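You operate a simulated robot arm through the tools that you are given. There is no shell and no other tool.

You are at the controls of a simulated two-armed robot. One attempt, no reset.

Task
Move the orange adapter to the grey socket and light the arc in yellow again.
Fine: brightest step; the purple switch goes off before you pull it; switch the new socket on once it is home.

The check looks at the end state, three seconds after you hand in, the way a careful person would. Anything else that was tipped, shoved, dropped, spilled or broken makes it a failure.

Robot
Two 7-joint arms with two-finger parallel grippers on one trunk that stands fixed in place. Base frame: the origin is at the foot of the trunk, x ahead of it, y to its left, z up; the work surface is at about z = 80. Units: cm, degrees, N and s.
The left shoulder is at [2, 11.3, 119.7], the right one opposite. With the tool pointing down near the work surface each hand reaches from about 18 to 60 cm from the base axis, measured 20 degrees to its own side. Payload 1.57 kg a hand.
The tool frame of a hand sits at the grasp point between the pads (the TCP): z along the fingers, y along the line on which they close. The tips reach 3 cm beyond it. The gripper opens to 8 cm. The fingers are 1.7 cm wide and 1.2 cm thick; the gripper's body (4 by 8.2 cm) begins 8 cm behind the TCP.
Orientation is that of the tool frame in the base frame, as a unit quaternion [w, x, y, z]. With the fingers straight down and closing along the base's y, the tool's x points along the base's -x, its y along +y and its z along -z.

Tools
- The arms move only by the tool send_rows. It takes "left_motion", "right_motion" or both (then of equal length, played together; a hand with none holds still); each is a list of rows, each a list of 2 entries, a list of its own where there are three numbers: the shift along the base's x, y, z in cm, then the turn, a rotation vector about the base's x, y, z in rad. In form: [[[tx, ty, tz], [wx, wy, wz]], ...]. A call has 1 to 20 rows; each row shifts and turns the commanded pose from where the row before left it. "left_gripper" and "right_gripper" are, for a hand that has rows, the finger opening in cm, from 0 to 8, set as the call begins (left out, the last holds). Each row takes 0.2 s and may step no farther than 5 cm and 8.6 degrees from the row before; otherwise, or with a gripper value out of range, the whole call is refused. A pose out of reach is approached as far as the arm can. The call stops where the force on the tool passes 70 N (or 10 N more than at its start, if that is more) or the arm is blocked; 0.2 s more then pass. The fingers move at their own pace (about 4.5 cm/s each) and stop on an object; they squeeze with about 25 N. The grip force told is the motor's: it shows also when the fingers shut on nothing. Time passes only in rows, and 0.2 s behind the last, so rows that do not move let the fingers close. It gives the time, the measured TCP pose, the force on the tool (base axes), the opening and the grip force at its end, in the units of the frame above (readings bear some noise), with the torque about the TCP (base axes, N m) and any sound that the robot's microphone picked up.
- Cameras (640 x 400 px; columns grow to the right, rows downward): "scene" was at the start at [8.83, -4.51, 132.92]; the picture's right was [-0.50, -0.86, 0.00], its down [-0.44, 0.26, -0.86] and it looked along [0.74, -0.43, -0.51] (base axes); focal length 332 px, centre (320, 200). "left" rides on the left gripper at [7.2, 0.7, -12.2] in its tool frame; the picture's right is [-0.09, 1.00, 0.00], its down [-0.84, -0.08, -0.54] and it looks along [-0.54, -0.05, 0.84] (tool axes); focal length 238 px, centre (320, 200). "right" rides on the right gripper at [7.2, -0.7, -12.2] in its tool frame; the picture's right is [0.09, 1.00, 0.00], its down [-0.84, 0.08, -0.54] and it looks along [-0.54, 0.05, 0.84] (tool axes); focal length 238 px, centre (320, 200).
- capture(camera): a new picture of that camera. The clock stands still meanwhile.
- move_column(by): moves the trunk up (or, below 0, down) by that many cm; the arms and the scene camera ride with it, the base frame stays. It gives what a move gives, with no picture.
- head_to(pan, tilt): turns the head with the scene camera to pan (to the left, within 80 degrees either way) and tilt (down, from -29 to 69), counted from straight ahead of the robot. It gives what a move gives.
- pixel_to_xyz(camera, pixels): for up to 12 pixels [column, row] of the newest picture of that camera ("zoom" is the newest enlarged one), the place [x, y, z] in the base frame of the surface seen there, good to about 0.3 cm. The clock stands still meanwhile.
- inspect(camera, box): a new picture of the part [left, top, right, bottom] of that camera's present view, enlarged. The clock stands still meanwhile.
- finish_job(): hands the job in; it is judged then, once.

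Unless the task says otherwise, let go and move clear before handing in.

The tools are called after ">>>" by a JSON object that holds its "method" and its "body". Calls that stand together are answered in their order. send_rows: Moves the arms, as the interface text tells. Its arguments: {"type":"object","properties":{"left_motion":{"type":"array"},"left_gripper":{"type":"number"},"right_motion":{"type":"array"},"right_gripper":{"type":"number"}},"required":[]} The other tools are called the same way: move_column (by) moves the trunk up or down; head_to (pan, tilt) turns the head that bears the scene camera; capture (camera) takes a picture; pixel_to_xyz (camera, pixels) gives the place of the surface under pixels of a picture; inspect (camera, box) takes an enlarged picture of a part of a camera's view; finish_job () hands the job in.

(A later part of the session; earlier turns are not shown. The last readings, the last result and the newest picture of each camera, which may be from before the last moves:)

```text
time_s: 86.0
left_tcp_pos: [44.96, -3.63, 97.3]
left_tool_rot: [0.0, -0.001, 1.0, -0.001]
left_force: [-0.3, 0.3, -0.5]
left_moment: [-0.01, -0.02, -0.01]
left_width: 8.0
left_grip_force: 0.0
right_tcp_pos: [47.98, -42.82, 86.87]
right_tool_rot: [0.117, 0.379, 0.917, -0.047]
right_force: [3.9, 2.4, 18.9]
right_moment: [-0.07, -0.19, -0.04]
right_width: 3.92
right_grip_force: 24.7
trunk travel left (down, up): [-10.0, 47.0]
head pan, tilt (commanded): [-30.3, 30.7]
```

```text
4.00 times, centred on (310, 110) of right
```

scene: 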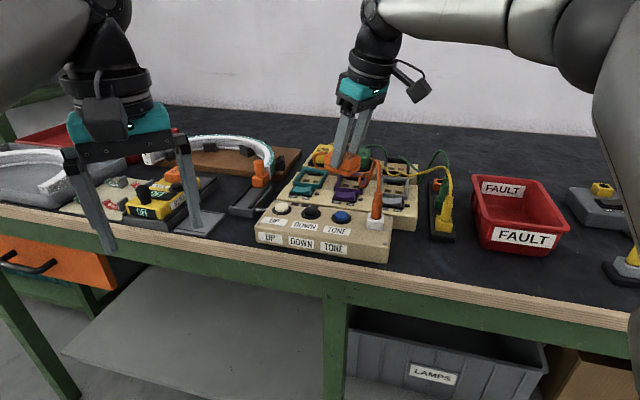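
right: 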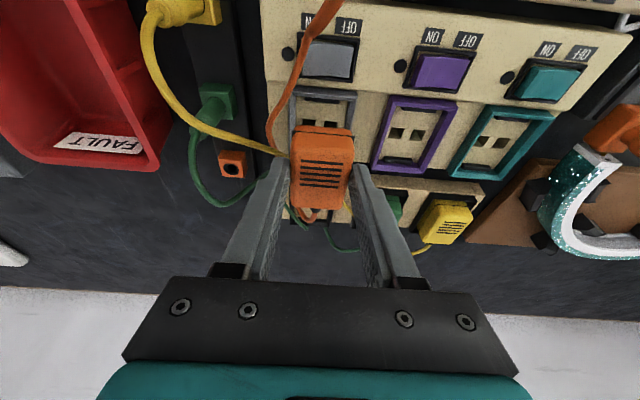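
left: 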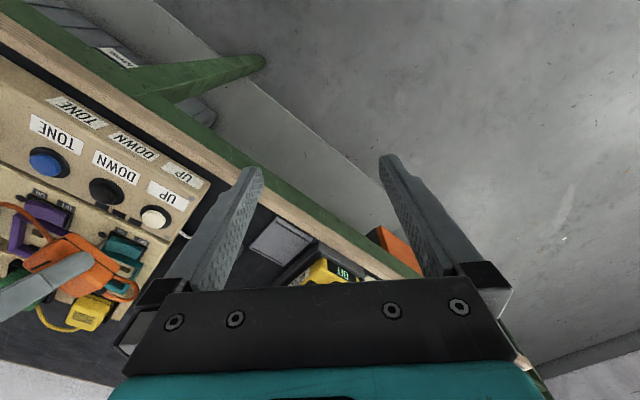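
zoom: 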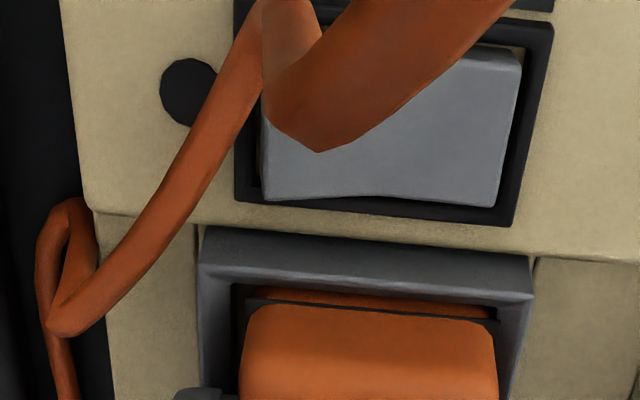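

The adapter top reads about 85.63, roughly 0.1–0.2 above its seated height in purple. I'll press a little further to see whether it has bottomed.

>>> {"method": "send_rows", "body": {"right_motion": [[[0.05, 0.03, -0.1], [0, 0, 0]], [[0, 0, -0.1], [0, 0, 0]], [[0, 0, 0], [0, 0, 0]], [[0, 0, 0], [0, 0, 0]]]}}

>>> {"method": "send_rows", "body": {"right_motion": [[[0, 0, -0.1], [0, 0, 0]], [[0, 0, 0], [0, 0, 0]], [[0, 0, 0], [0, 0, 0]]]}}

>>> {"method": "inspect", "body": {"camera": "scene", "box": [350, 160, 430, 220]}}

>>> {"method": "pixel_to_xyz", "body": {"camera": "zoom", "pixels": [[385, 300], [390, 270], [280, 245], [275, 260], [300, 320], [330, 320], [260, 330]]}}

```text
time_s: 87.0
left_tcp_pos: [44.83, -3.68, 97.35]
left_tool_rot: [0.0, -0.001, 1.0, -0.001]
left_force: [0.2, 0.4, 0.2]
left_moment: [-0.01, 0.0, 0.01]
left_width: 8.01
left_grip_force: 0.1
right_tcp_pos: [47.97, -42.8, 86.86]
right_tool_rot: [0.117, 0.379, 0.917, -0.048]
right_force: [-6.0, 3.0, 26.3]
right_moment: [0.16, -0.12, 0.04]
right_width: 3.95
right_grip_force: 24.8
trunk travel left (down, up): [-10.0, 47.0]
head pan, tilt (commanded): [-30.3, 30.7]
```

```text
time_s: 87.8
left_tcp_pos: [44.81, -3.75, 97.28]
left_tool_rot: [0.001, -0.001, 1.0, -0.001]
left_force: [0.1, -0.6, -0.4]
left_moment: [0.0, -0.03, -0.03]
left_width: 7.99
left_grip_force: 0.1
right_tcp_pos: [48.01, -42.86, 86.82]
right_tool_rot: [0.119, 0.379, 0.917, -0.048]
right_force: [-9.0, -0.6, 32.8]
right_moment: [0.21, -0.06, 0.15]
right_width: 3.92
right_grip_force: 25.0
trunk travel left (down, up): [-10.0, 47.0]
head pan, tilt (commanded): [-30.3, 30.7]
```

```text
6.67 times, centred on (390, 190) of scene
```

zoom: 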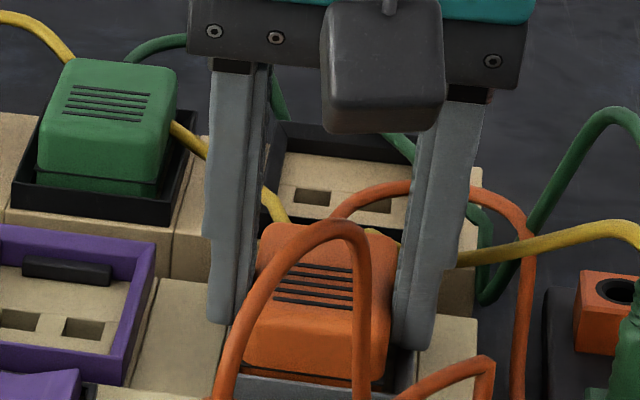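

```text
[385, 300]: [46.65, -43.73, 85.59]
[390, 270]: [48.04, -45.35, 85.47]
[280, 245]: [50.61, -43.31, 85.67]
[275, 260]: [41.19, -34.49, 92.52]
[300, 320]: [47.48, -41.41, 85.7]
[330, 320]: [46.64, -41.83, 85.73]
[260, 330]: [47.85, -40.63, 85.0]
```

The hand has stopped at z 86.83 with 33 N up, so either the adapter is bottomed or my fingertips are on the frame rim. I'll unload, open slightly, lift off and then check how it sits.

>>> {"method": "send_rows", "body": {"right_motion": [[[-0.05, 0, 0.25], [0, 0, 0]], [[0, 0, 0.25], [0, 0, 0]], [[0, 0, 0], [0, 0, 0]]]}}

>>> {"method": "send_rows", "body": {"right_motion": [[[0, 0, 0], [0, 0, 0]], [[0, 0, 0], [0, 0, 0]], [[0, 0, 0], [0, 0, 0]]], "right_gripper": 4.9}}

>>> {"method": "inspect", "body": {"camera": "scene", "box": [350, 160, 430, 220]}}

>>> {"method": "inspect", "body": {"camera": "right", "box": [210, 60, 410, 200]}}

```text
time_s: 88.6
left_tcp_pos: [45.05, -3.66, 97.16]
left_tool_rot: [-0.001, -0.001, 1.0, 0.001]
left_force: [-1.0, 0.0, 0.4]
left_moment: [0.0, 0.04, 0.03]
left_width: 8.03
left_grip_force: 0.1
right_tcp_pos: [47.88, -42.8, 86.66]
right_tool_rot: [0.116, 0.379, 0.917, -0.048]
right_force: [3.5, -2.0, 10.3]
right_moment: [0.2, -0.33, -0.21]
right_width: 3.93
right_grip_force: 25.1
trunk travel left (down, up): [-10.0, 47.0]
head pan, tilt (commanded): [-30.3, 30.7]
```

```text
time_s: 89.4
left_tcp_pos: [45.0, -3.8, 97.2]
left_tool_rot: [0.0, -0.001, 1.0, 0.001]
left_force: [0.0, -0.4, -0.1]
left_moment: [0.01, 0.01, 0.0]
left_width: 8.0
left_grip_force: 0.0
right_tcp_pos: [47.86, -42.76, 86.85]
right_tool_rot: [0.114, 0.379, 0.917, -0.049]
right_force: [-4.4, -4.7, 8.8]
right_moment: [0.0, -0.01, -0.04]
right_width: 4.33
right_grip_force: 0.0
trunk travel left (down, up): [-10.0, 47.0]
head pan, tilt (commanded): [-30.3, 30.7]
```

```text
6.67 times, centred on (390, 190) of scene
```

zoom: 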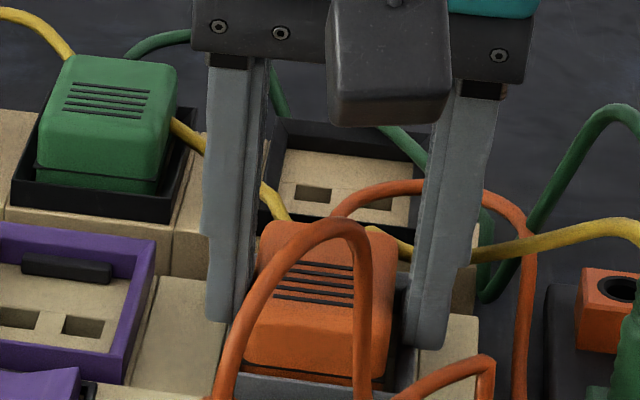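

```text
2.86 times, centred on (310, 130) of right
```

zoom: 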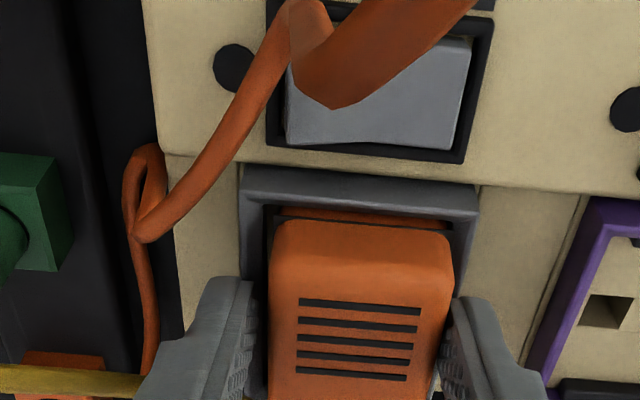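

The opening stopped at 4.33 of the 4.9 asked, with about 9 N still pressing up, so the tips are rubbing on the rim. I'll ease up slightly to free them.

>>> {"method": "send_rows", "body": {"right_motion": [[[0, 0, 0.1], [0, 0, 0]], [[0, 0, 0.1], [0, 0, 0]], [[0, 0, 0], [0, 0, 0]]], "right_gripper": 4.9}}

>>> {"method": "inspect", "body": {"camera": "right", "box": [210, 60, 410, 200]}}

```text
time_s: 90.2
left_tcp_pos: [45.07, -3.8, 97.24]
left_tool_rot: [0.0, -0.001, 1.0, 0.0]
left_force: [-0.6, 0.2, 0.2]
left_moment: [0.02, -0.02, 0.0]
left_width: 8.0
left_grip_force: 0.2
right_tcp_pos: [48.03, -42.96, 86.97]
right_tool_rot: [0.115, 0.38, 0.917, -0.047]
right_force: [0.7, -0.1, 0.2]
right_moment: [0.03, 0.05, -0.01]
right_width: 4.9
right_grip_force: 0.0
trunk travel left (down, up): [-10.0, 47.0]
head pan, tilt (commanded): [-30.3, 30.7]
```

```text
2.86 times, centred on (310, 130) of right
```

zoom: 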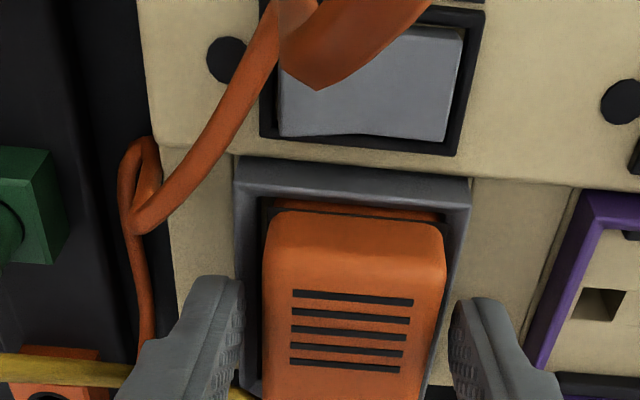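

The fingers are free at 4.9 cm with no load. I'll lift straight up, slowly.

>>> {"method": "send_rows", "body": {"right_motion": [[[0, 0, 0.3], [0, 0, 0]], [[0, 0, 0.5], [0, 0, 0]], [[0, 0, 0.7], [0, 0, 0]], [[0, 0, 0.8], [0, 0, 0]], [[0, 0, 0.8], [0, 0, 0]], [[0, 0, 0.8], [0, 0, 0]], [[0, 0, 0.8], [0, 0, 0]], [[0, 0, 0.8], [0, 0, 0]], [[0, 0, 0], [0, 0, 0]]]}}

>>> {"method": "inspect", "body": {"camera": "right", "box": [200, 20, 420, 190]}}

>>> {"method": "inspect", "body": {"camera": "scene", "box": [340, 160, 440, 230]}}

```text
time_s: 92.2
left_tcp_pos: [44.93, -3.76, 97.13]
left_tool_rot: [0.0, -0.001, 1.0, 0.0]
left_force: [-0.4, 0.8, -0.6]
left_moment: [0.01, 0.0, -0.01]
left_width: 8.0
left_grip_force: 0.1
right_tcp_pos: [48.13, -42.98, 92.55]
right_tool_rot: [0.116, 0.379, 0.917, -0.048]
right_force: [-0.4, 0.2, 0.3]
right_moment: [0.0, 0.02, -0.01]
right_width: 4.92
right_grip_force: 0.0
trunk travel left (down, up): [-10.0, 47.0]
head pan, tilt (commanded): [-30.3, 30.7]
```

```text
2.35 times, centred on (310, 105) of right
```

zoom: 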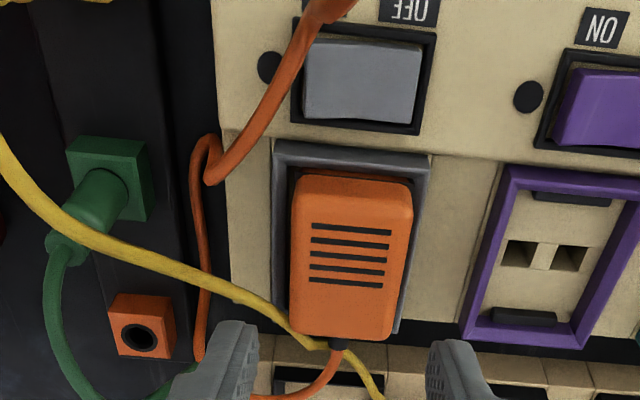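

```text
5.71 times, centred on (390, 195) of scene
```

zoom: 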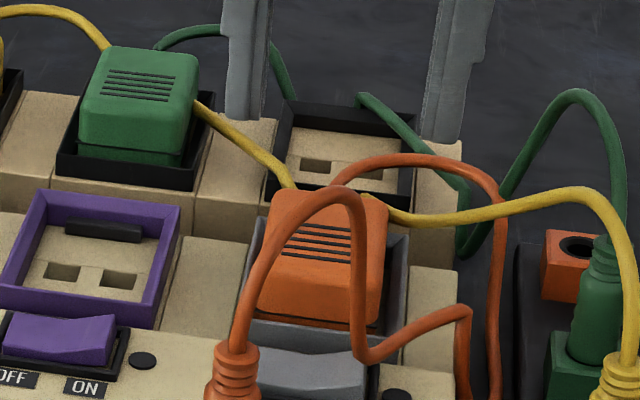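

The adapter sits in the grey frame with cords outside it; the yellow cord just touches its back corner. I'll check its seating height and squareness.

>>> {"method": "inspect", "body": {"camera": "right", "box": [280, 60, 390, 180]}}

>>> {"method": "pixel_to_xyz", "body": {"camera": "right", "pixels": [[308, 97], [345, 100], [305, 155], [335, 158], [322, 125], [305, 125], [340, 128], [297, 84], [355, 90]]}}

>>> {"method": "inspect", "body": {"camera": "scene", "box": [365, 190, 415, 225]}}

```text
3.33 times, centred on (335, 120) of right
```

zoom: 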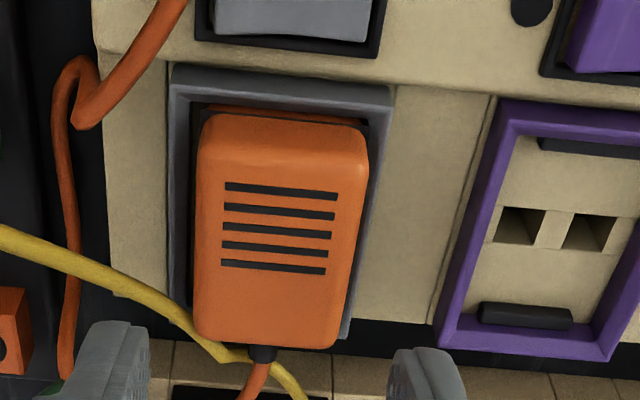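

```text
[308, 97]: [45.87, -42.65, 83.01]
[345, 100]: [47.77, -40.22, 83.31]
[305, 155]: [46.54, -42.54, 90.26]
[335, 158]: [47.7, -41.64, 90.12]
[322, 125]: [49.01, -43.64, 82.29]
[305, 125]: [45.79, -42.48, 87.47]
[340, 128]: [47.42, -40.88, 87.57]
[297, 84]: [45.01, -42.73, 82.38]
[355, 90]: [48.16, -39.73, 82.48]
```

```text
11.43 times, centred on (390, 208) of scene
```

zoom: 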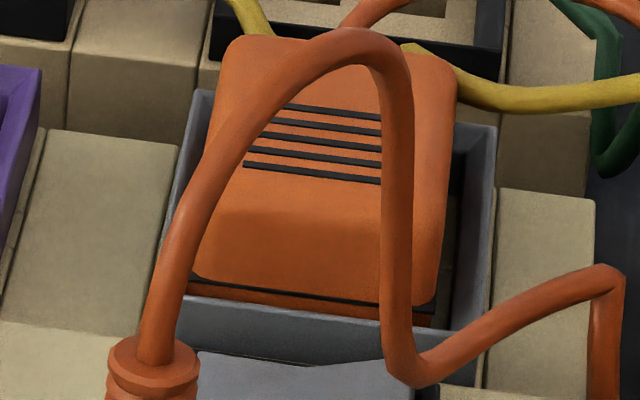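

In the close scene zoom the dark seam is just above the rim, much as it was in purple. I'll measure the top surface here and, for reference, on the untouched green and yellow adapters.

>>> {"method": "pixel_to_xyz", "body": {"camera": "zoom", "pixels": [[250, 60], [430, 75], [420, 120], [420, 200], [250, 190], [340, 200], [260, 90], [330, 70], [440, 100], [300, 230], [470, 150], [185, 150]]}}

>>> {"method": "inspect", "body": {"camera": "scene", "box": [300, 160, 380, 220]}}

>>> {"method": "capture", "body": {"camera": "right"}}

>>> {"method": "pixel_to_xyz", "body": {"camera": "right", "pixels": [[305, 100], [340, 103], [300, 150], [332, 152], [320, 125], [303, 125], [338, 128], [287, 82], [350, 88]]}}

```text
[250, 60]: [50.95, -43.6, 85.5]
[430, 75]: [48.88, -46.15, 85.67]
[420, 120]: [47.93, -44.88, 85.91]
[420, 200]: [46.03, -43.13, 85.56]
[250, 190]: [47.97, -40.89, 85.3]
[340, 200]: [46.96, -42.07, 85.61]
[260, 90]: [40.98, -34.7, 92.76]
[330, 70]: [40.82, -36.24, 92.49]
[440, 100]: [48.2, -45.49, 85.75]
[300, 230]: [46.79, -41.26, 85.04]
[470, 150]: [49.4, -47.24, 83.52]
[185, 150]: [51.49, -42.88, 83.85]
```

```text
6.67 times, centred on (340, 190) of scene
```

zoom: 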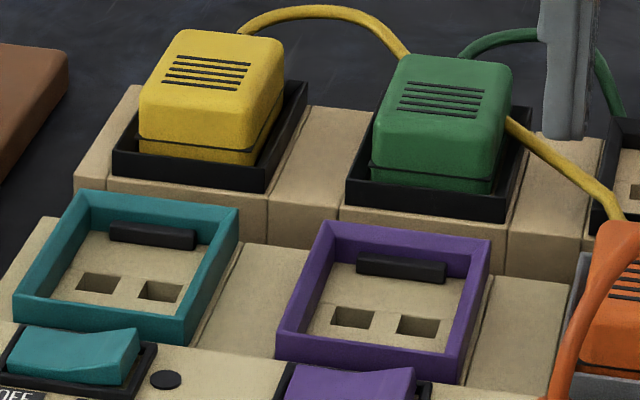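

```text
taken
```

right: 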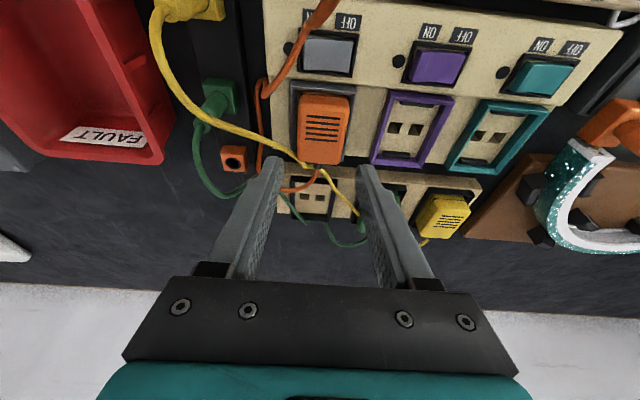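

```text
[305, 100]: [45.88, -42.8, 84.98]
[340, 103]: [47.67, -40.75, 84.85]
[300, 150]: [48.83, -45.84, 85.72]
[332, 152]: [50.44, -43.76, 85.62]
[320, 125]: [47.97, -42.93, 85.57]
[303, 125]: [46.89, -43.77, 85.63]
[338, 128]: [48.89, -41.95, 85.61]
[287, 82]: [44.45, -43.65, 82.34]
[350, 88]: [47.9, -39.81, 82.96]
```

The grey-seated top averages z 85.6 against 85.4 in purple, so it may be about 0.2 cm short of home. I'll close the fingers and press down on the middle of its top.

>>> {"method": "send_rows", "body": {"right_motion": [[[0.2, -0.2, 0], [0, 0, 0]], [[0.3, -0.3, 0], [0, 0, 0]], [[0, 0, -0.8], [0, 0, 0]], [[0, 0, -0.8], [0, 0, 0]], [[0, 0, -0.8], [0, 0, 0]], [[0, 0, -0.5], [0, 0, 0]], [[0, 0, 0], [0, 0, 0]]], "right_gripper": 0}}

>>> {"method": "send_rows", "body": {"right_motion": [[[0, 0, -0.2], [0, 0, 0]], [[0, 0, -0.2], [0, 0, 0]], [[0, 0, -0.1], [0, 0, 0]], [[0, 0, 0], [0, 0, 0]]]}}

>>> {"method": "inspect", "body": {"camera": "scene", "box": [350, 170, 430, 230]}}

```text
time_s: 93.8
left_tcp_pos: [45.04, -3.81, 97.22]
left_tool_rot: [0.0, -0.001, 1.0, 0.001]
left_force: [-0.7, 0.5, -0.4]
left_moment: [0.02, 0.03, -0.02]
left_width: 8.02
left_grip_force: 0.1
right_tcp_pos: [48.48, -43.49, 89.67]
right_tool_rot: [0.115, 0.379, 0.917, -0.049]
right_force: [0.3, 0.2, 0.1]
right_moment: [0.02, -0.01, -0.01]
right_width: 0.0
right_grip_force: 21.5
trunk travel left (down, up): [-10.0, 47.0]
head pan, tilt (commanded): [-30.3, 30.7]
```

```text
time_s: 94.8
left_tcp_pos: [45.09, -3.86, 97.16]
left_tool_rot: [0.0, -0.001, 1.0, 0.001]
left_force: [0.7, 0.3, -0.1]
left_moment: [0.0, -0.05, 0.03]
left_width: 7.98
left_grip_force: 0.2
right_tcp_pos: [48.59, -43.4, 89.17]
right_tool_rot: [0.115, 0.379, 0.917, -0.047]
right_force: [-0.2, -0.3, -0.1]
right_moment: [-0.01, -0.03, -0.06]
right_width: 0.0
right_grip_force: 21.3
trunk travel left (down, up): [-10.0, 47.0]
head pan, tilt (commanded): [-30.3, 30.7]
```

```text
6.67 times, centred on (390, 200) of scene
```

zoom: 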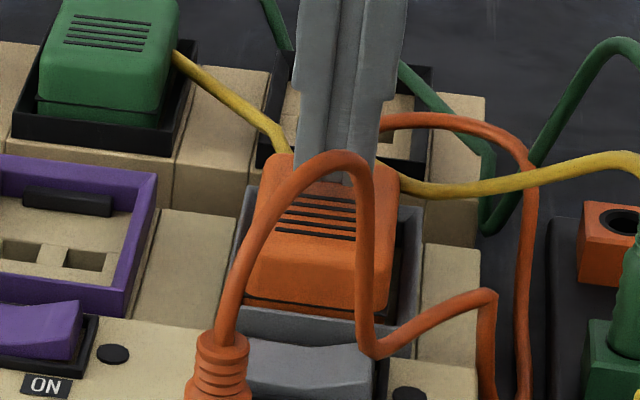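

The tips are about half a centimetre above the adapter's top. I'll press down now in small steps.

>>> {"method": "send_rows", "body": {"right_motion": [[[0, 0, -0.2], [0, 0, 0]], [[0, 0, -0.2], [0, 0, 0]], [[0, 0, -0.1], [0, 0, 0]], [[0, 0, 0], [0, 0, 0]]]}}

>>> {"method": "send_rows", "body": {"right_motion": [[[0, 0, -0.15], [0, 0, 0]], [[0, 0, -0.15], [0, 0, 0]], [[0, 0, 0], [0, 0, 0]]]}}

>>> {"method": "send_rows", "body": {"right_motion": [[[0, 0, -0.15], [0, 0, 0]], [[0, 0, -0.1], [0, 0, 0]], [[0, 0, 0], [0, 0, 0]]]}}

```text
time_s: 95.8
left_tcp_pos: [45.11, -3.71, 97.26]
left_tool_rot: [0.0, 0.0, 1.0, 0.0]
left_force: [0.1, -0.6, 1.0]
left_moment: [-0.02, 0.0, 0.03]
left_width: 8.01
left_grip_force: 0.0
right_tcp_pos: [48.6, -43.47, 88.74]
right_tool_rot: [0.115, 0.378, 0.917, -0.047]
right_force: [-1.1, -1.5, -0.7]
right_moment: [-0.01, 0.01, 0.03]
right_width: 0.01
right_grip_force: 21.3
trunk travel left (down, up): [-10.0, 47.0]
head pan, tilt (commanded): [-30.3, 30.7]
```

```text
time_s: 96.6
left_tcp_pos: [44.94, -3.74, 97.36]
left_tool_rot: [0.001, -0.001, 1.0, 0.0]
left_force: [-0.1, -0.4, 0.0]
left_moment: [0.01, -0.03, 0.0]
left_width: 8.03
left_grip_force: 0.0
right_tcp_pos: [48.59, -43.46, 88.7]
right_tool_rot: [0.119, 0.379, 0.917, -0.047]
right_force: [-4.8, -2.1, 19.7]
right_moment: [-0.08, 0.21, 0.01]
right_width: 0.0
right_grip_force: 21.3
trunk travel left (down, up): [-10.0, 47.0]
head pan, tilt (commanded): [-30.3, 30.7]
```

```text
time_s: 97.4
left_tcp_pos: [44.87, -3.7, 97.41]
left_tool_rot: [0.0, 0.0, 1.0, -0.001]
left_force: [0.5, 0.6, 0.5]
left_moment: [0.01, 0.0, -0.01]
left_width: 8.02
left_grip_force: 0.0
right_tcp_pos: [48.5, -43.41, 88.58]
right_tool_rot: [0.12, 0.379, 0.916, -0.048]
right_force: [-5.6, -7.2, 34.2]
right_moment: [-0.23, 0.19, 0.06]
right_width: 0.0
right_grip_force: 21.2
trunk travel left (down, up): [-10.0, 47.0]
head pan, tilt (commanded): [-30.3, 30.7]
```

At 34 N the top has only moved from 85.58 to about 85.46. One more small push will show whether it is bottomed.

>>> {"method": "send_rows", "body": {"right_motion": [[[0, 0, -0.1], [0, 0, 0]], [[0, 0, -0.1], [0, 0, 0]], [[0, 0, 0], [0, 0, 0]]]}}

>>> {"method": "send_rows", "body": {"right_motion": [[[0, 0, 0.5], [0, 0, 0]], [[0, 0, 0.7], [0, 0, 0]], [[0, 0, 1.5], [0, 0, 0]], [[-0.4, 0.4, 1.5], [0, 0, 0]], [[-0.5, 0.5, 1.5], [0, 0, 0]], [[0, 0, 0], [0, 0, 0]]]}}

>>> {"method": "capture", "body": {"camera": "right"}}

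>>> {"method": "inspect", "body": {"camera": "scene", "box": [350, 170, 430, 230]}}

>>> {"method": "pixel_to_xyz", "body": {"camera": "zoom", "pixels": [[270, 170], [385, 175], [380, 200], [385, 230], [260, 235], [300, 220], [390, 260], [330, 200]]}}

```text
time_s: 98.2
left_tcp_pos: [44.72, -3.7, 97.34]
left_tool_rot: [0.002, -0.001, 1.0, 0.0]
left_force: [0.0, 0.3, -1.0]
left_moment: [0.01, 0.03, 0.02]
left_width: 7.98
left_grip_force: 0.0
right_tcp_pos: [48.5, -43.29, 88.61]
right_tool_rot: [0.122, 0.379, 0.916, -0.047]
right_force: [-8.1, -8.2, 42.2]
right_moment: [-0.2, 0.24, 0.07]
right_width: 0.0
right_grip_force: 21.0
trunk travel left (down, up): [-10.0, 47.0]
head pan, tilt (commanded): [-30.3, 30.7]
```

```text
time_s: 99.6
left_tcp_pos: [44.99, -3.77, 97.17]
left_tool_rot: [0.0, -0.001, 1.0, 0.0]
left_force: [0.5, -1.0, 0.3]
left_moment: [0.01, 0.0, -0.03]
left_width: 7.97
left_grip_force: 0.0
right_tcp_pos: [47.7, -42.51, 93.67]
right_tool_rot: [0.115, 0.38, 0.917, -0.048]
right_force: [-0.7, 0.0, -0.1]
right_moment: [0.01, 0.01, 0.0]
right_width: 0.01
right_grip_force: 21.8
trunk travel left (down, up): [-10.0, 47.0]
head pan, tilt (commanded): [-30.3, 30.7]
```

```text
taken
```

right: 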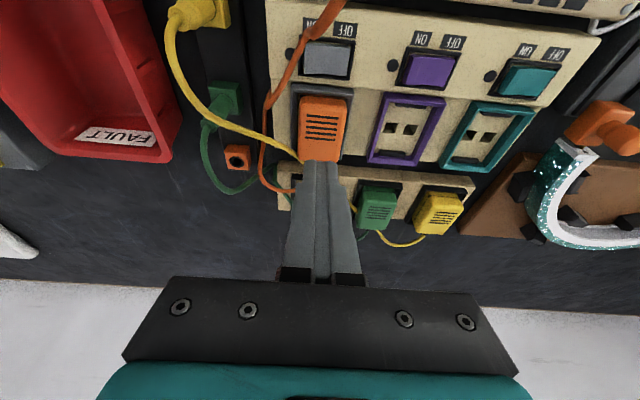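

```text
6.67 times, centred on (390, 200) of scene
```

zoom: 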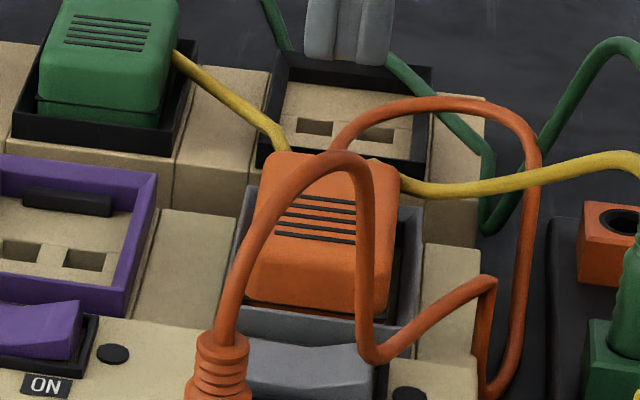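

```text
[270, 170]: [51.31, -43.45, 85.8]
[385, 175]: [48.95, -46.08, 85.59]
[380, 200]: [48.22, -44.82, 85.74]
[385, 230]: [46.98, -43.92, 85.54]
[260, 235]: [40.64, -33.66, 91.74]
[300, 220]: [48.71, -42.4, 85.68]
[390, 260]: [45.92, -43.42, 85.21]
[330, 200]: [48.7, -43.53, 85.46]
```

Pressed to 42 N with no further travel, so the adapter is home in grey. Next is the grey rocker's ON end, where the orange cord passes close by; I'll measure the cord and the rocker.

>>> {"method": "inspect", "body": {"camera": "right", "box": [250, 0, 400, 110]}}

>>> {"method": "pixel_to_xyz", "body": {"camera": "zoom", "pixels": [[295, 30], [260, 100], [230, 180], [205, 235], [160, 300], [110, 350], [240, 215], [280, 215], [330, 220], [365, 230], [225, 205], [390, 230]]}}

>>> {"method": "inspect", "body": {"camera": "scene", "box": [360, 195, 430, 245]}}

```text
3.64 times, centred on (325, 55) of right
```

zoom: 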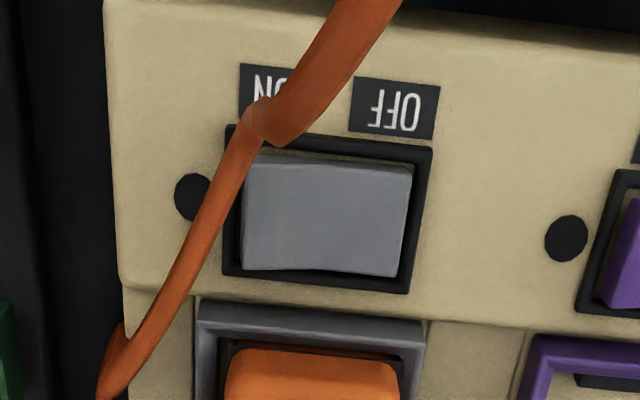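

```text
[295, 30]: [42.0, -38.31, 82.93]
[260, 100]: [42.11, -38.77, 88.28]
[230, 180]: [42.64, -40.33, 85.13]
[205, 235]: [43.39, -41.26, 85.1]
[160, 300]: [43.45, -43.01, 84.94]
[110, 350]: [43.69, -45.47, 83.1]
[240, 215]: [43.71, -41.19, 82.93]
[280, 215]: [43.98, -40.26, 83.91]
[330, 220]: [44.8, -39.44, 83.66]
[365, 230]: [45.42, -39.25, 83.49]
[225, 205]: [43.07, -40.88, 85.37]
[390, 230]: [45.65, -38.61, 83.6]
```

```text
8.00 times, centred on (395, 220) of scene
```

zoom: 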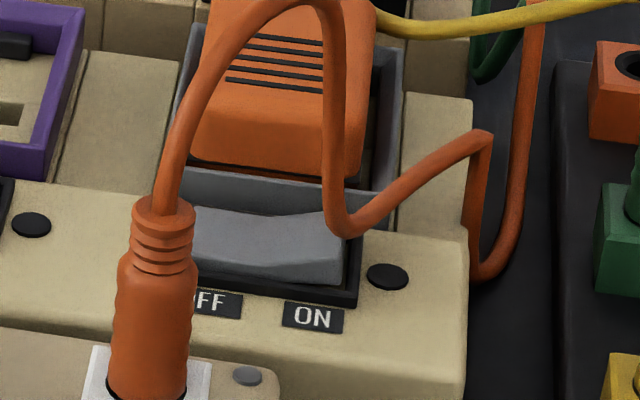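

The cord runs at z≈85 right along the ON end of the grey rocker (about s -1.6), so I need a narrower tip just inside it. I'll stand the hand upright, turn it 90° so the tips are only 1.7 cm along the rocker, and come over (44.1,-40.2).

>>> {"method": "send_rows", "body": {"right_motion": [[[-0.4, 0.2, 1.0], [0.088, 0.088, 0]], [[-0.5, 0.3, 1.2], [0.088, 0.088, 0]], [[-0.5, 0.3, 1.1], [0, 0, 0.1428]], [[-0.5, 0.3, 0], [0, 0, 0.1428]], [[-0.5, 0.3, 0], [0, 0, 0.1428]], [[-0.5, 0.3, 0], [0, 0, 0.1428]], [[-0.4, 0.3, 0], [0, 0, 0.1428]], [[-0.3, 0.3, 0], [0, 0, 0.1428]], [[0, 0, 0], [0, 0, 0.1428]], [[0, 0, 0], [0, 0, 0.1428]], [[0, 0, 0], [0, 0, 0.1428]], [[0, 0, 0], [0, 0, 0.1428]], [[0, 0, 0], [0, 0, 0.1428]], [[0, 0, 0], [0, 0, 0]]]}}

>>> {"method": "capture", "body": {"camera": "right"}}

>>> {"method": "inspect", "body": {"camera": "scene", "box": [340, 160, 440, 250]}}

```text
time_s: 102.6
left_tcp_pos: [44.99, -3.83, 97.22]
left_tool_rot: [-0.001, -0.001, 1.0, -0.001]
left_force: [0.0, 0.9, 0.3]
left_moment: [-0.01, -0.02, 0.03]
left_width: 8.01
left_grip_force: 0.1
right_tcp_pos: [44.08, -40.21, 96.93]
right_tool_rot: [0.0, -0.385, 0.923, 0.0]
right_force: [1.2, -0.2, 0.7]
right_moment: [-0.02, -0.02, 0.01]
right_width: 0.02
right_grip_force: 21.2
trunk travel left (down, up): [-10.0, 47.0]
head pan, tilt (commanded): [-30.3, 30.7]
```

```text
taken
```

right: 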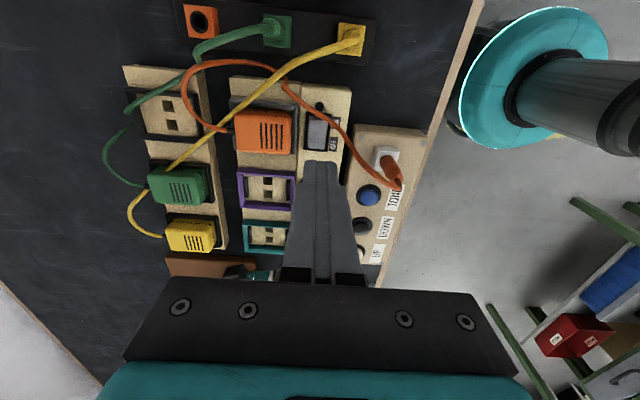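

```text
4.44 times, centred on (390, 205) of scene
```

zoom: 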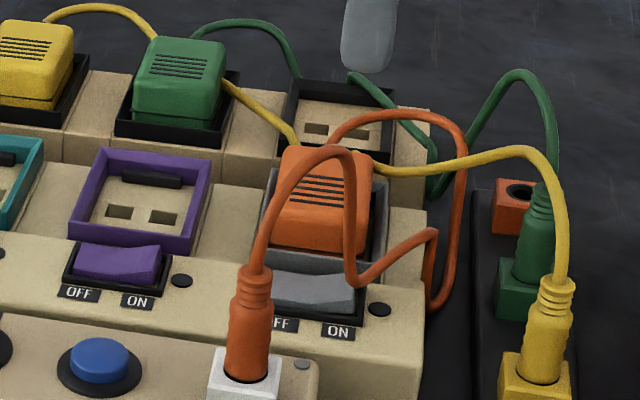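

Upright and over the inner part of the ON half. I'll come down to just above the rocker and check the clearance to the cord.

>>> {"method": "send_rows", "body": {"right_motion": [[[0, 0, -2], [0, 0, 0]], [[0, 0, -2], [0, 0, 0]], [[0, 0, -2], [0, 0, 0]], [[0, 0, -1.5], [0, 0, 0]], [[0, 0, -0.8], [0, 0, 0]], [[0, 0, 0], [0, 0, 0]]]}}

>>> {"method": "inspect", "body": {"camera": "right", "box": [240, 60, 420, 200]}}

>>> {"method": "inspect", "body": {"camera": "scene", "box": [360, 190, 430, 245]}}

```text
time_s: 104.0
left_tcp_pos: [44.92, -3.75, 97.19]
left_tool_rot: [0.0, 0.0, 1.0, 0.0]
left_force: [-0.6, 0.3, 0.5]
left_moment: [-0.03, 0.03, -0.03]
left_width: 7.98
left_grip_force: 0.1
right_tcp_pos: [44.07, -40.13, 88.61]
right_tool_rot: [0.0, -0.384, 0.923, 0.001]
right_force: [1.4, -0.3, -1.0]
right_moment: [0.01, -0.01, 0.01]
right_width: 0.01
right_grip_force: 21.2
trunk travel left (down, up): [-10.0, 47.0]
head pan, tilt (commanded): [-30.3, 30.7]
```

```text
2.86 times, centred on (330, 130) of right
```

zoom: 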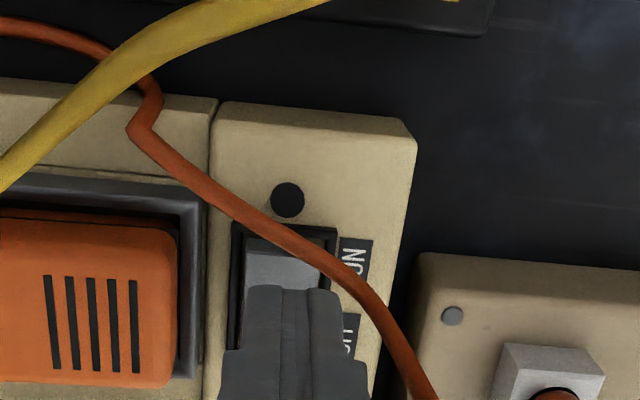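

```text
7.27 times, centred on (395, 218) of scene
```

zoom: 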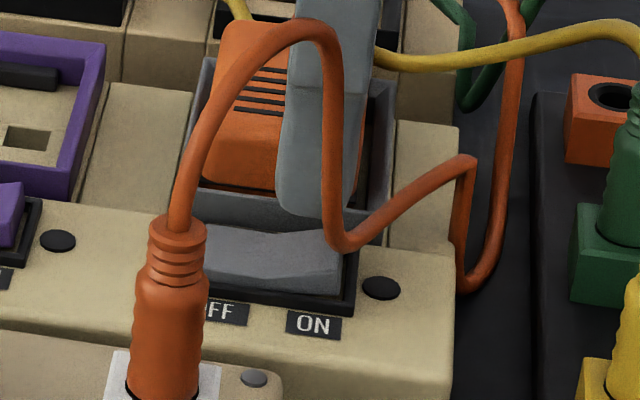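

The tips are just inside the cord, over the ON half (hand view (295,300)). I'll press down in small steps until it clicks and the force rises.

>>> {"method": "send_rows", "body": {"right_motion": [[[0, 0, -0.6], [0, 0, 0]], [[0, 0, -0.6], [0, 0, 0]], [[0, 0, -0.3], [0, 0, 0]], [[0, 0, -0.2], [0, 0, 0]], [[0, 0, -0.2], [0, 0, 0]], [[0, 0, 0], [0, 0, 0]]]}}

>>> {"method": "inspect", "body": {"camera": "scene", "box": [360, 190, 430, 245]}}

```text
time_s: 105.4
left_tcp_pos: [44.99, -3.77, 97.19]
left_tool_rot: [0.001, 0.0, 1.0, 0.0]
left_force: [1.4, 0.4, 0.2]
left_moment: [-0.01, 0.0, 0.02]
left_width: 8.01
left_grip_force: 0.0
right_tcp_pos: [44.14, -40.23, 86.81]
right_tool_rot: [0.001, -0.384, 0.923, 0.0]
right_force: [-2.5, -2.6, 7.7]
right_moment: [0.0, 0.03, -0.04]
right_width: 0.0
right_grip_force: 21.3
trunk travel left (down, up): [-10.0, 47.0]
head pan, tilt (commanded): [-30.3, 30.7]
```

```text
7.27 times, centred on (395, 218) of scene
```

zoom: 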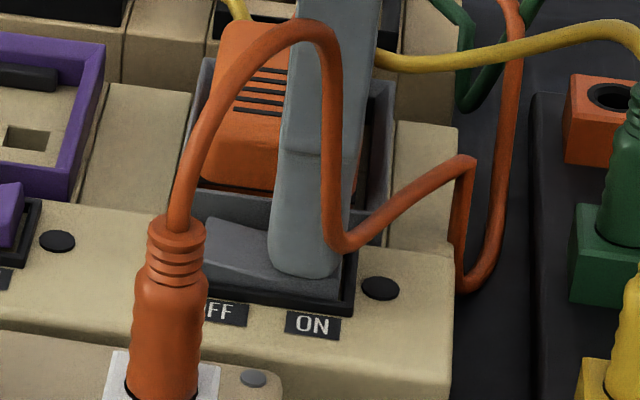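

The tips touch the rocker with 8 N and no click yet. I'll press further.

>>> {"method": "send_rows", "body": {"right_motion": [[[0, 0, -0.15], [0, 0, 0]], [[0, 0, -0.15], [0, 0, 0]], [[0, 0, 0], [0, 0, 0]]]}}

>>> {"method": "inspect", "body": {"camera": "scene", "box": [360, 190, 430, 245]}}

```text
time_s: 106.2
left_tcp_pos: [44.94, -3.75, 97.33]
left_tool_rot: [0.001, -0.001, 1.0, 0.0]
left_force: [0.7, -0.2, -0.1]
left_moment: [0.01, 0.01, 0.01]
left_width: 8.01
left_grip_force: 0.1
right_tcp_pos: [44.09, -40.26, 86.72]
right_tool_rot: [0.004, -0.384, 0.923, -0.002]
right_force: [-3.2, -10.1, 31.7]
right_moment: [-0.13, -0.01, 0.01]
right_width: 0.0
right_grip_force: 21.1
trunk travel left (down, up): [-10.0, 47.0]
head pan, tilt (commanded): [-30.3, 30.7]
```

```text
7.27 times, centred on (395, 218) of scene
```

zoom: 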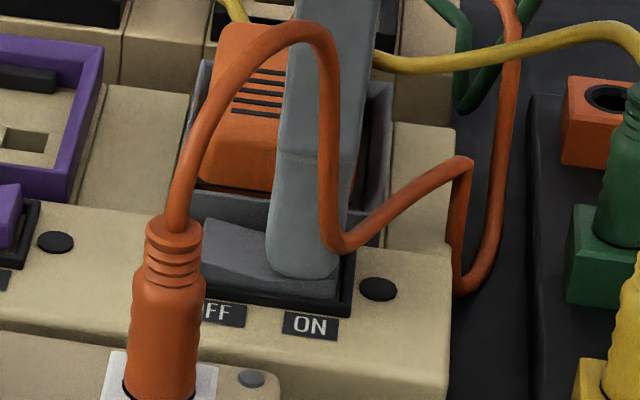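

The force is 32 N and the OFF end has risen (zoom (220,225)), but there is no click or lamp yet. I'll press a little further.

>>> {"method": "send_rows", "body": {"right_motion": [[[0, 0, -0.1], [0, 0, 0]], [[0, 0, -0.1], [0, 0, 0]], [[0, 0, 0], [0, 0, 0]]]}}

>>> {"method": "inspect", "body": {"camera": "scene", "box": [360, 190, 430, 245]}}

>>> {"method": "inspect", "body": {"camera": "right", "box": [240, 60, 420, 200]}}

```text
time_s: 107.0
left_tcp_pos: [44.81, -3.79, 97.37]
left_tool_rot: [0.001, -0.001, 1.0, 0.0]
left_force: [-0.4, -0.6, 0.7]
left_moment: [-0.03, 0.0, 0.01]
left_width: 7.98
left_grip_force: 0.1
right_tcp_pos: [44.1, -40.29, 86.86]
right_tool_rot: [0.006, -0.383, 0.924, -0.003]
right_force: [-7.8, -13.7, 46.7]
right_moment: [-0.13, 0.07, 0.35]
right_width: 0.0
right_grip_force: 21.4
trunk travel left (down, up): [-10.0, 47.0]
head pan, tilt (commanded): [-30.3, 30.7]
```

```text
7.27 times, centred on (395, 218) of scene
```

zoom: 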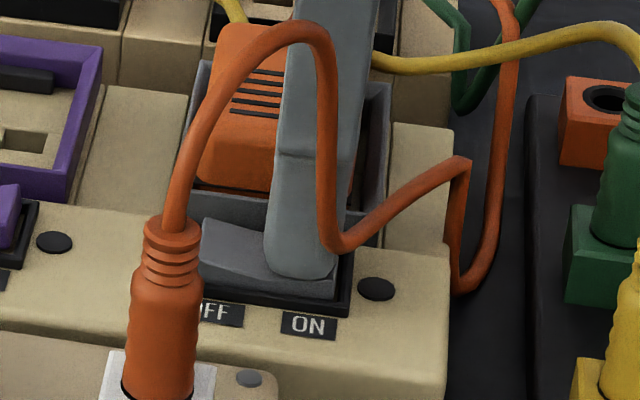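

```text
2.86 times, centred on (330, 130) of right
```

zoom: 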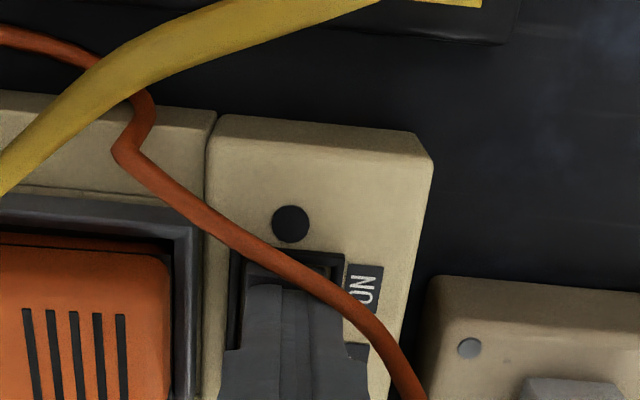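

At 47 N it no longer moves and there is no click, so the tip is bearing too near the pivot. I'll unload, slide 0.6 cm toward the ON end just above the rocker, nudging the cord aside, and press again.

>>> {"method": "send_rows", "body": {"right_motion": [[[0, 0, 0.6], [0, 0, 0]], [[0, 0, 0.7], [0, 0, 0]], [[-0.14, -0.14, 0], [0, 0, 0]], [[-0.14, -0.14, 0], [0, 0, 0]], [[-0.14, -0.14, 0], [0, 0, 0]], [[0, 0, 0], [0, 0, 0]]]}}

>>> {"method": "inspect", "body": {"camera": "right", "box": [240, 60, 420, 200]}}

>>> {"method": "inspect", "body": {"camera": "scene", "box": [360, 190, 430, 245]}}

```text
time_s: 108.4
left_tcp_pos: [45.21, -3.78, 97.22]
left_tool_rot: [-0.001, -0.001, 1.0, 0.0]
left_force: [0.5, 0.5, 0.6]
left_moment: [-0.02, -0.02, 0.0]
left_width: 8.01
left_grip_force: 0.0
right_tcp_pos: [43.47, -40.63, 87.5]
right_tool_rot: [0.0, -0.383, 0.924, 0.001]
right_force: [0.5, 0.1, -0.7]
right_moment: [0.0, -0.02, -0.06]
right_width: 0.0
right_grip_force: 21.5
trunk travel left (down, up): [-10.0, 47.0]
head pan, tilt (commanded): [-30.3, 30.7]
heard: click
```

```text
2.86 times, centred on (330, 130) of right
```

zoom: 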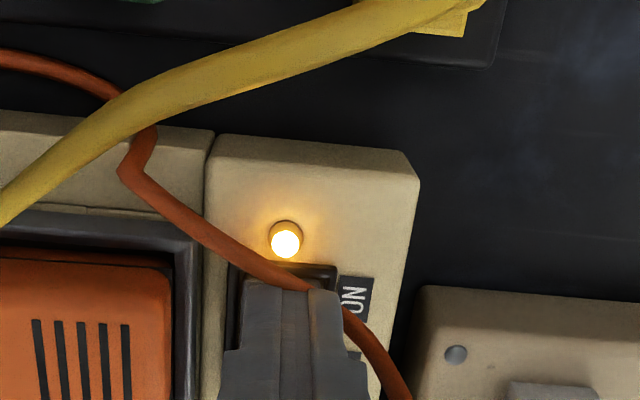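

```text
7.27 times, centred on (395, 218) of scene
```

zoom: 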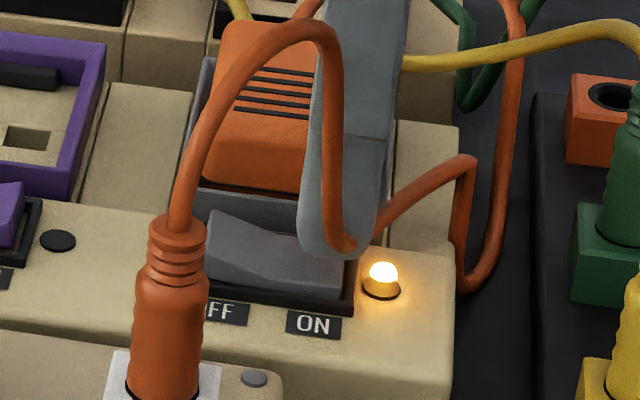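

A click came on unloading, and the grey lamp is lit (scene zoom (382,272)) with the rocker's OFF end raised. I'll lift away and look at the control box's step lights and the arc.

>>> {"method": "send_rows", "body": {"right_motion": [[[0, 0, 1], [0, 0, 0]], [[0, 0, 2], [0, 0, 0]], [[0, 0, 3], [0, 0, 0]], [[0, 0, 3], [0, 0, 0]], [[0, 0, 0], [0, 0, 0]]]}}

>>> {"method": "capture", "body": {"camera": "scene"}}

>>> {"method": "inspect", "body": {"camera": "scene", "box": [130, 110, 300, 240]}}

>>> {"method": "inspect", "body": {"camera": "scene", "box": [250, 170, 410, 270]}}

```text
time_s: 109.6
left_tcp_pos: [45.13, -3.87, 97.2]
left_tool_rot: [-0.001, -0.001, 1.0, 0.0]
left_force: [0.2, -0.5, 0.3]
left_moment: [0.02, 0.02, -0.04]
left_width: 8.02
left_grip_force: 0.0
right_tcp_pos: [43.65, -40.45, 96.65]
right_tool_rot: [0.001, -0.383, 0.924, 0.0]
right_force: [-0.3, -0.1, -0.2]
right_moment: [0.02, 0.04, 0.01]
right_width: 0.01
right_grip_force: 21.0
trunk travel left (down, up): [-10.0, 47.0]
head pan, tilt (commanded): [-30.3, 30.7]
```

```text
taken
```

scene: 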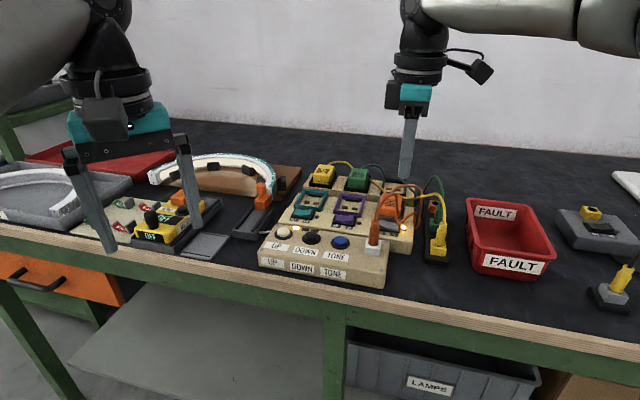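

```text
3.08 times, centred on (215, 175) of scene
```

zoom: 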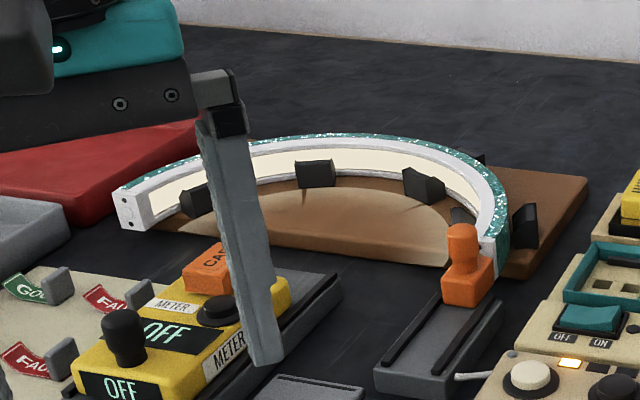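

```text
4.00 times, centred on (330, 220) of scene
```

zoom: 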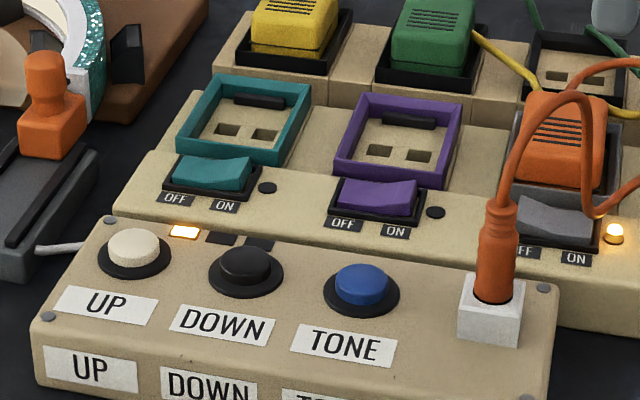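

Power is back through grey: the arc is lit pale cream and the first step light is on (zoom (183,232)). I need the top step, so I'll move over the UP button at about (51.8,-22.5).

>>> {"method": "send_rows", "body": {"right_motion": [[[0.8, 2.0, 0.5], [0, 0, 0]], [[1.2, 2.5, 0], [0, 0, 0]], [[1.2, 2.7, 0], [0, 0, 0]], [[1.3, 2.8, 0], [0, 0, 0]], [[1.3, 2.8, 0], [0, 0, 0]], [[1.2, 2.6, 0], [0, 0, 0]], [[1.1, 2.55, 0], [0, 0, 0]], [[0, 0, -2], [0, 0, 0]], [[0, 0, -2], [0, 0, 0]], [[0, 0, 0], [0, 0, 0]]]}}

>>> {"method": "inspect", "body": {"camera": "scene", "box": [240, 150, 400, 260]}}

>>> {"method": "capture", "body": {"camera": "right"}}

```text
time_s: 111.8
left_tcp_pos: [45.08, -3.89, 97.22]
left_tool_rot: [0.0, -0.001, 1.0, 0.0]
left_force: [0.0, -0.1, 0.1]
left_moment: [-0.04, -0.02, 0.0]
left_width: 7.98
left_grip_force: 0.1
right_tcp_pos: [51.44, -22.95, 92.93]
right_tool_rot: [0.0, -0.383, 0.924, 0.0]
right_force: [1.1, -0.1, -0.6]
right_moment: [0.0, 0.01, 0.01]
right_width: 0.0
right_grip_force: 21.2
right hand out of reach, approached as far as the arm can: row 7
trunk travel left (down, up): [-10.0, 47.0]
head pan, tilt (commanded): [-30.3, 30.7]
```

```text
3.64 times, centred on (320, 205) of scene
```

zoom: 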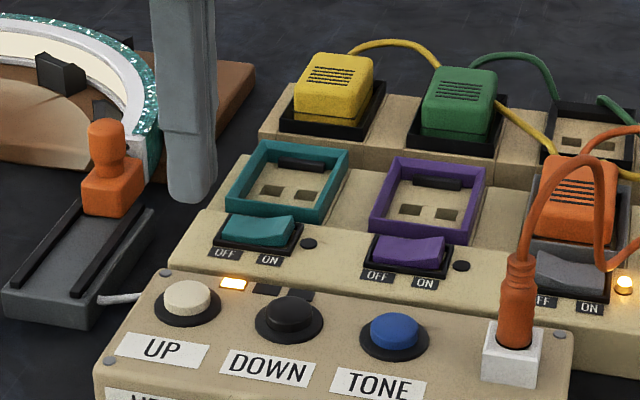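

```text
taken
```

right: 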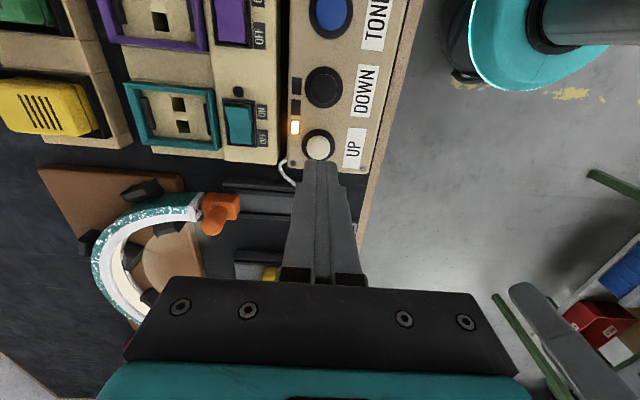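

The hand stands near UP at (51.44,-22.95). I'll measure the button centres from this view.

>>> {"method": "inspect", "body": {"camera": "right", "box": [260, 0, 400, 180]}}

>>> {"method": "pixel_to_xyz", "body": {"camera": "right", "pixels": [[319, 146], [311, 146], [327, 146], [319, 137], [324, 85], [314, 85], [334, 85], [332, 14], [295, 127], [319, 154]]}}

>>> {"method": "pixel_to_xyz", "body": {"camera": "scene", "pixels": [[283, 231], [283, 236], [277, 233], [289, 233], [312, 238], [340, 241]]}}

```text
2.22 times, centred on (330, 90) of right
```

zoom: 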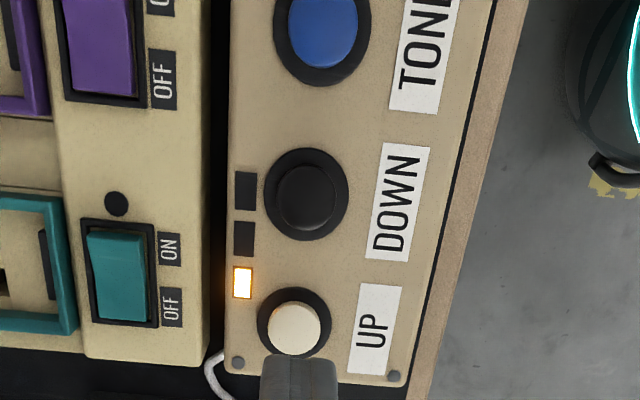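

```text
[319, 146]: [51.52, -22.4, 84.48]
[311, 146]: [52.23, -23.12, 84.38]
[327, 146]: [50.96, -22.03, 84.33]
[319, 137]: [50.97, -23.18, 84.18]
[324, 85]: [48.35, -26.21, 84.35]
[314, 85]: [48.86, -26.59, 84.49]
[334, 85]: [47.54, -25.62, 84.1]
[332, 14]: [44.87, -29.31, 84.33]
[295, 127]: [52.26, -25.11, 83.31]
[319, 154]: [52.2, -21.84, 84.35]
```

```text
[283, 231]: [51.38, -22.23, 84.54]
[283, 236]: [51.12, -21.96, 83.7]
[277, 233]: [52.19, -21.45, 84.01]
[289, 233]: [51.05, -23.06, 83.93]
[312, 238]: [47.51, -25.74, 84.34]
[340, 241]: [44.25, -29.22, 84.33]
```

UP is centred near (51.6,-22.5), top z 84.45. I'll move over it, come down and press gently until it clicks.

>>> {"method": "send_rows", "body": {"right_motion": [[[0.15, 0.42, -1], [0, 0, 0]], [[0, 0, -2], [0, 0, 0]], [[0, 0, -1.7], [0, 0, 0]], [[0, 0, 0], [0, 0, 0]]]}}

>>> {"method": "send_rows", "body": {"right_motion": [[[0, 0, -0.3], [0, 0, 0]], [[0, 0, -0.2], [0, 0, 0]], [[0, 0, -0.2], [0, 0, 0]], [[0, 0, -0.2], [0, 0, 0]], [[0, 0, 0], [0, 0, 0]]]}}

>>> {"method": "inspect", "body": {"camera": "scene", "box": [240, 150, 400, 260]}}

```text
time_s: 112.8
left_tcp_pos: [45.06, -3.89, 97.2]
left_tool_rot: [-0.001, -0.001, 1.0, 0.0]
left_force: [-0.3, 0.3, -0.6]
left_moment: [-0.01, 0.0, 0.02]
left_width: 7.97
left_grip_force: 0.1
right_tcp_pos: [51.18, -22.61, 88.24]
right_tool_rot: [0.001, -0.383, 0.924, 0.0]
right_force: [-0.2, 0.2, -0.6]
right_moment: [-0.05, 0.0, -0.01]
right_width: 0.0
right_grip_force: 21.1
right hand out of reach, approached as far as the arm can: row 3
trunk travel left (down, up): [-10.0, 47.0]
head pan, tilt (commanded): [-30.3, 30.7]
```

```text
time_s: 114.0
left_tcp_pos: [45.07, -3.76, 97.26]
left_tool_rot: [0.001, -0.001, 1.0, 0.0]
left_force: [0.5, -0.8, 0.7]
left_moment: [-0.02, -0.02, 0.0]
left_width: 8.0
left_grip_force: 0.0
right_tcp_pos: [51.11, -22.66, 87.37]
right_tool_rot: [0.002, -0.384, 0.923, 0.001]
right_force: [0.3, -0.1, 0.0]
right_moment: [0.04, -0.02, 0.0]
right_width: 0.0
right_grip_force: 21.7
trunk travel left (down, up): [-10.0, 47.0]
head pan, tilt (commanded): [-30.3, 30.7]
```

```text
3.64 times, centred on (320, 205) of scene
```

zoom: 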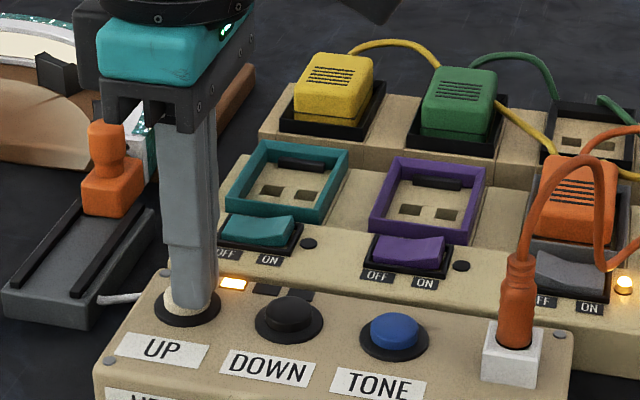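

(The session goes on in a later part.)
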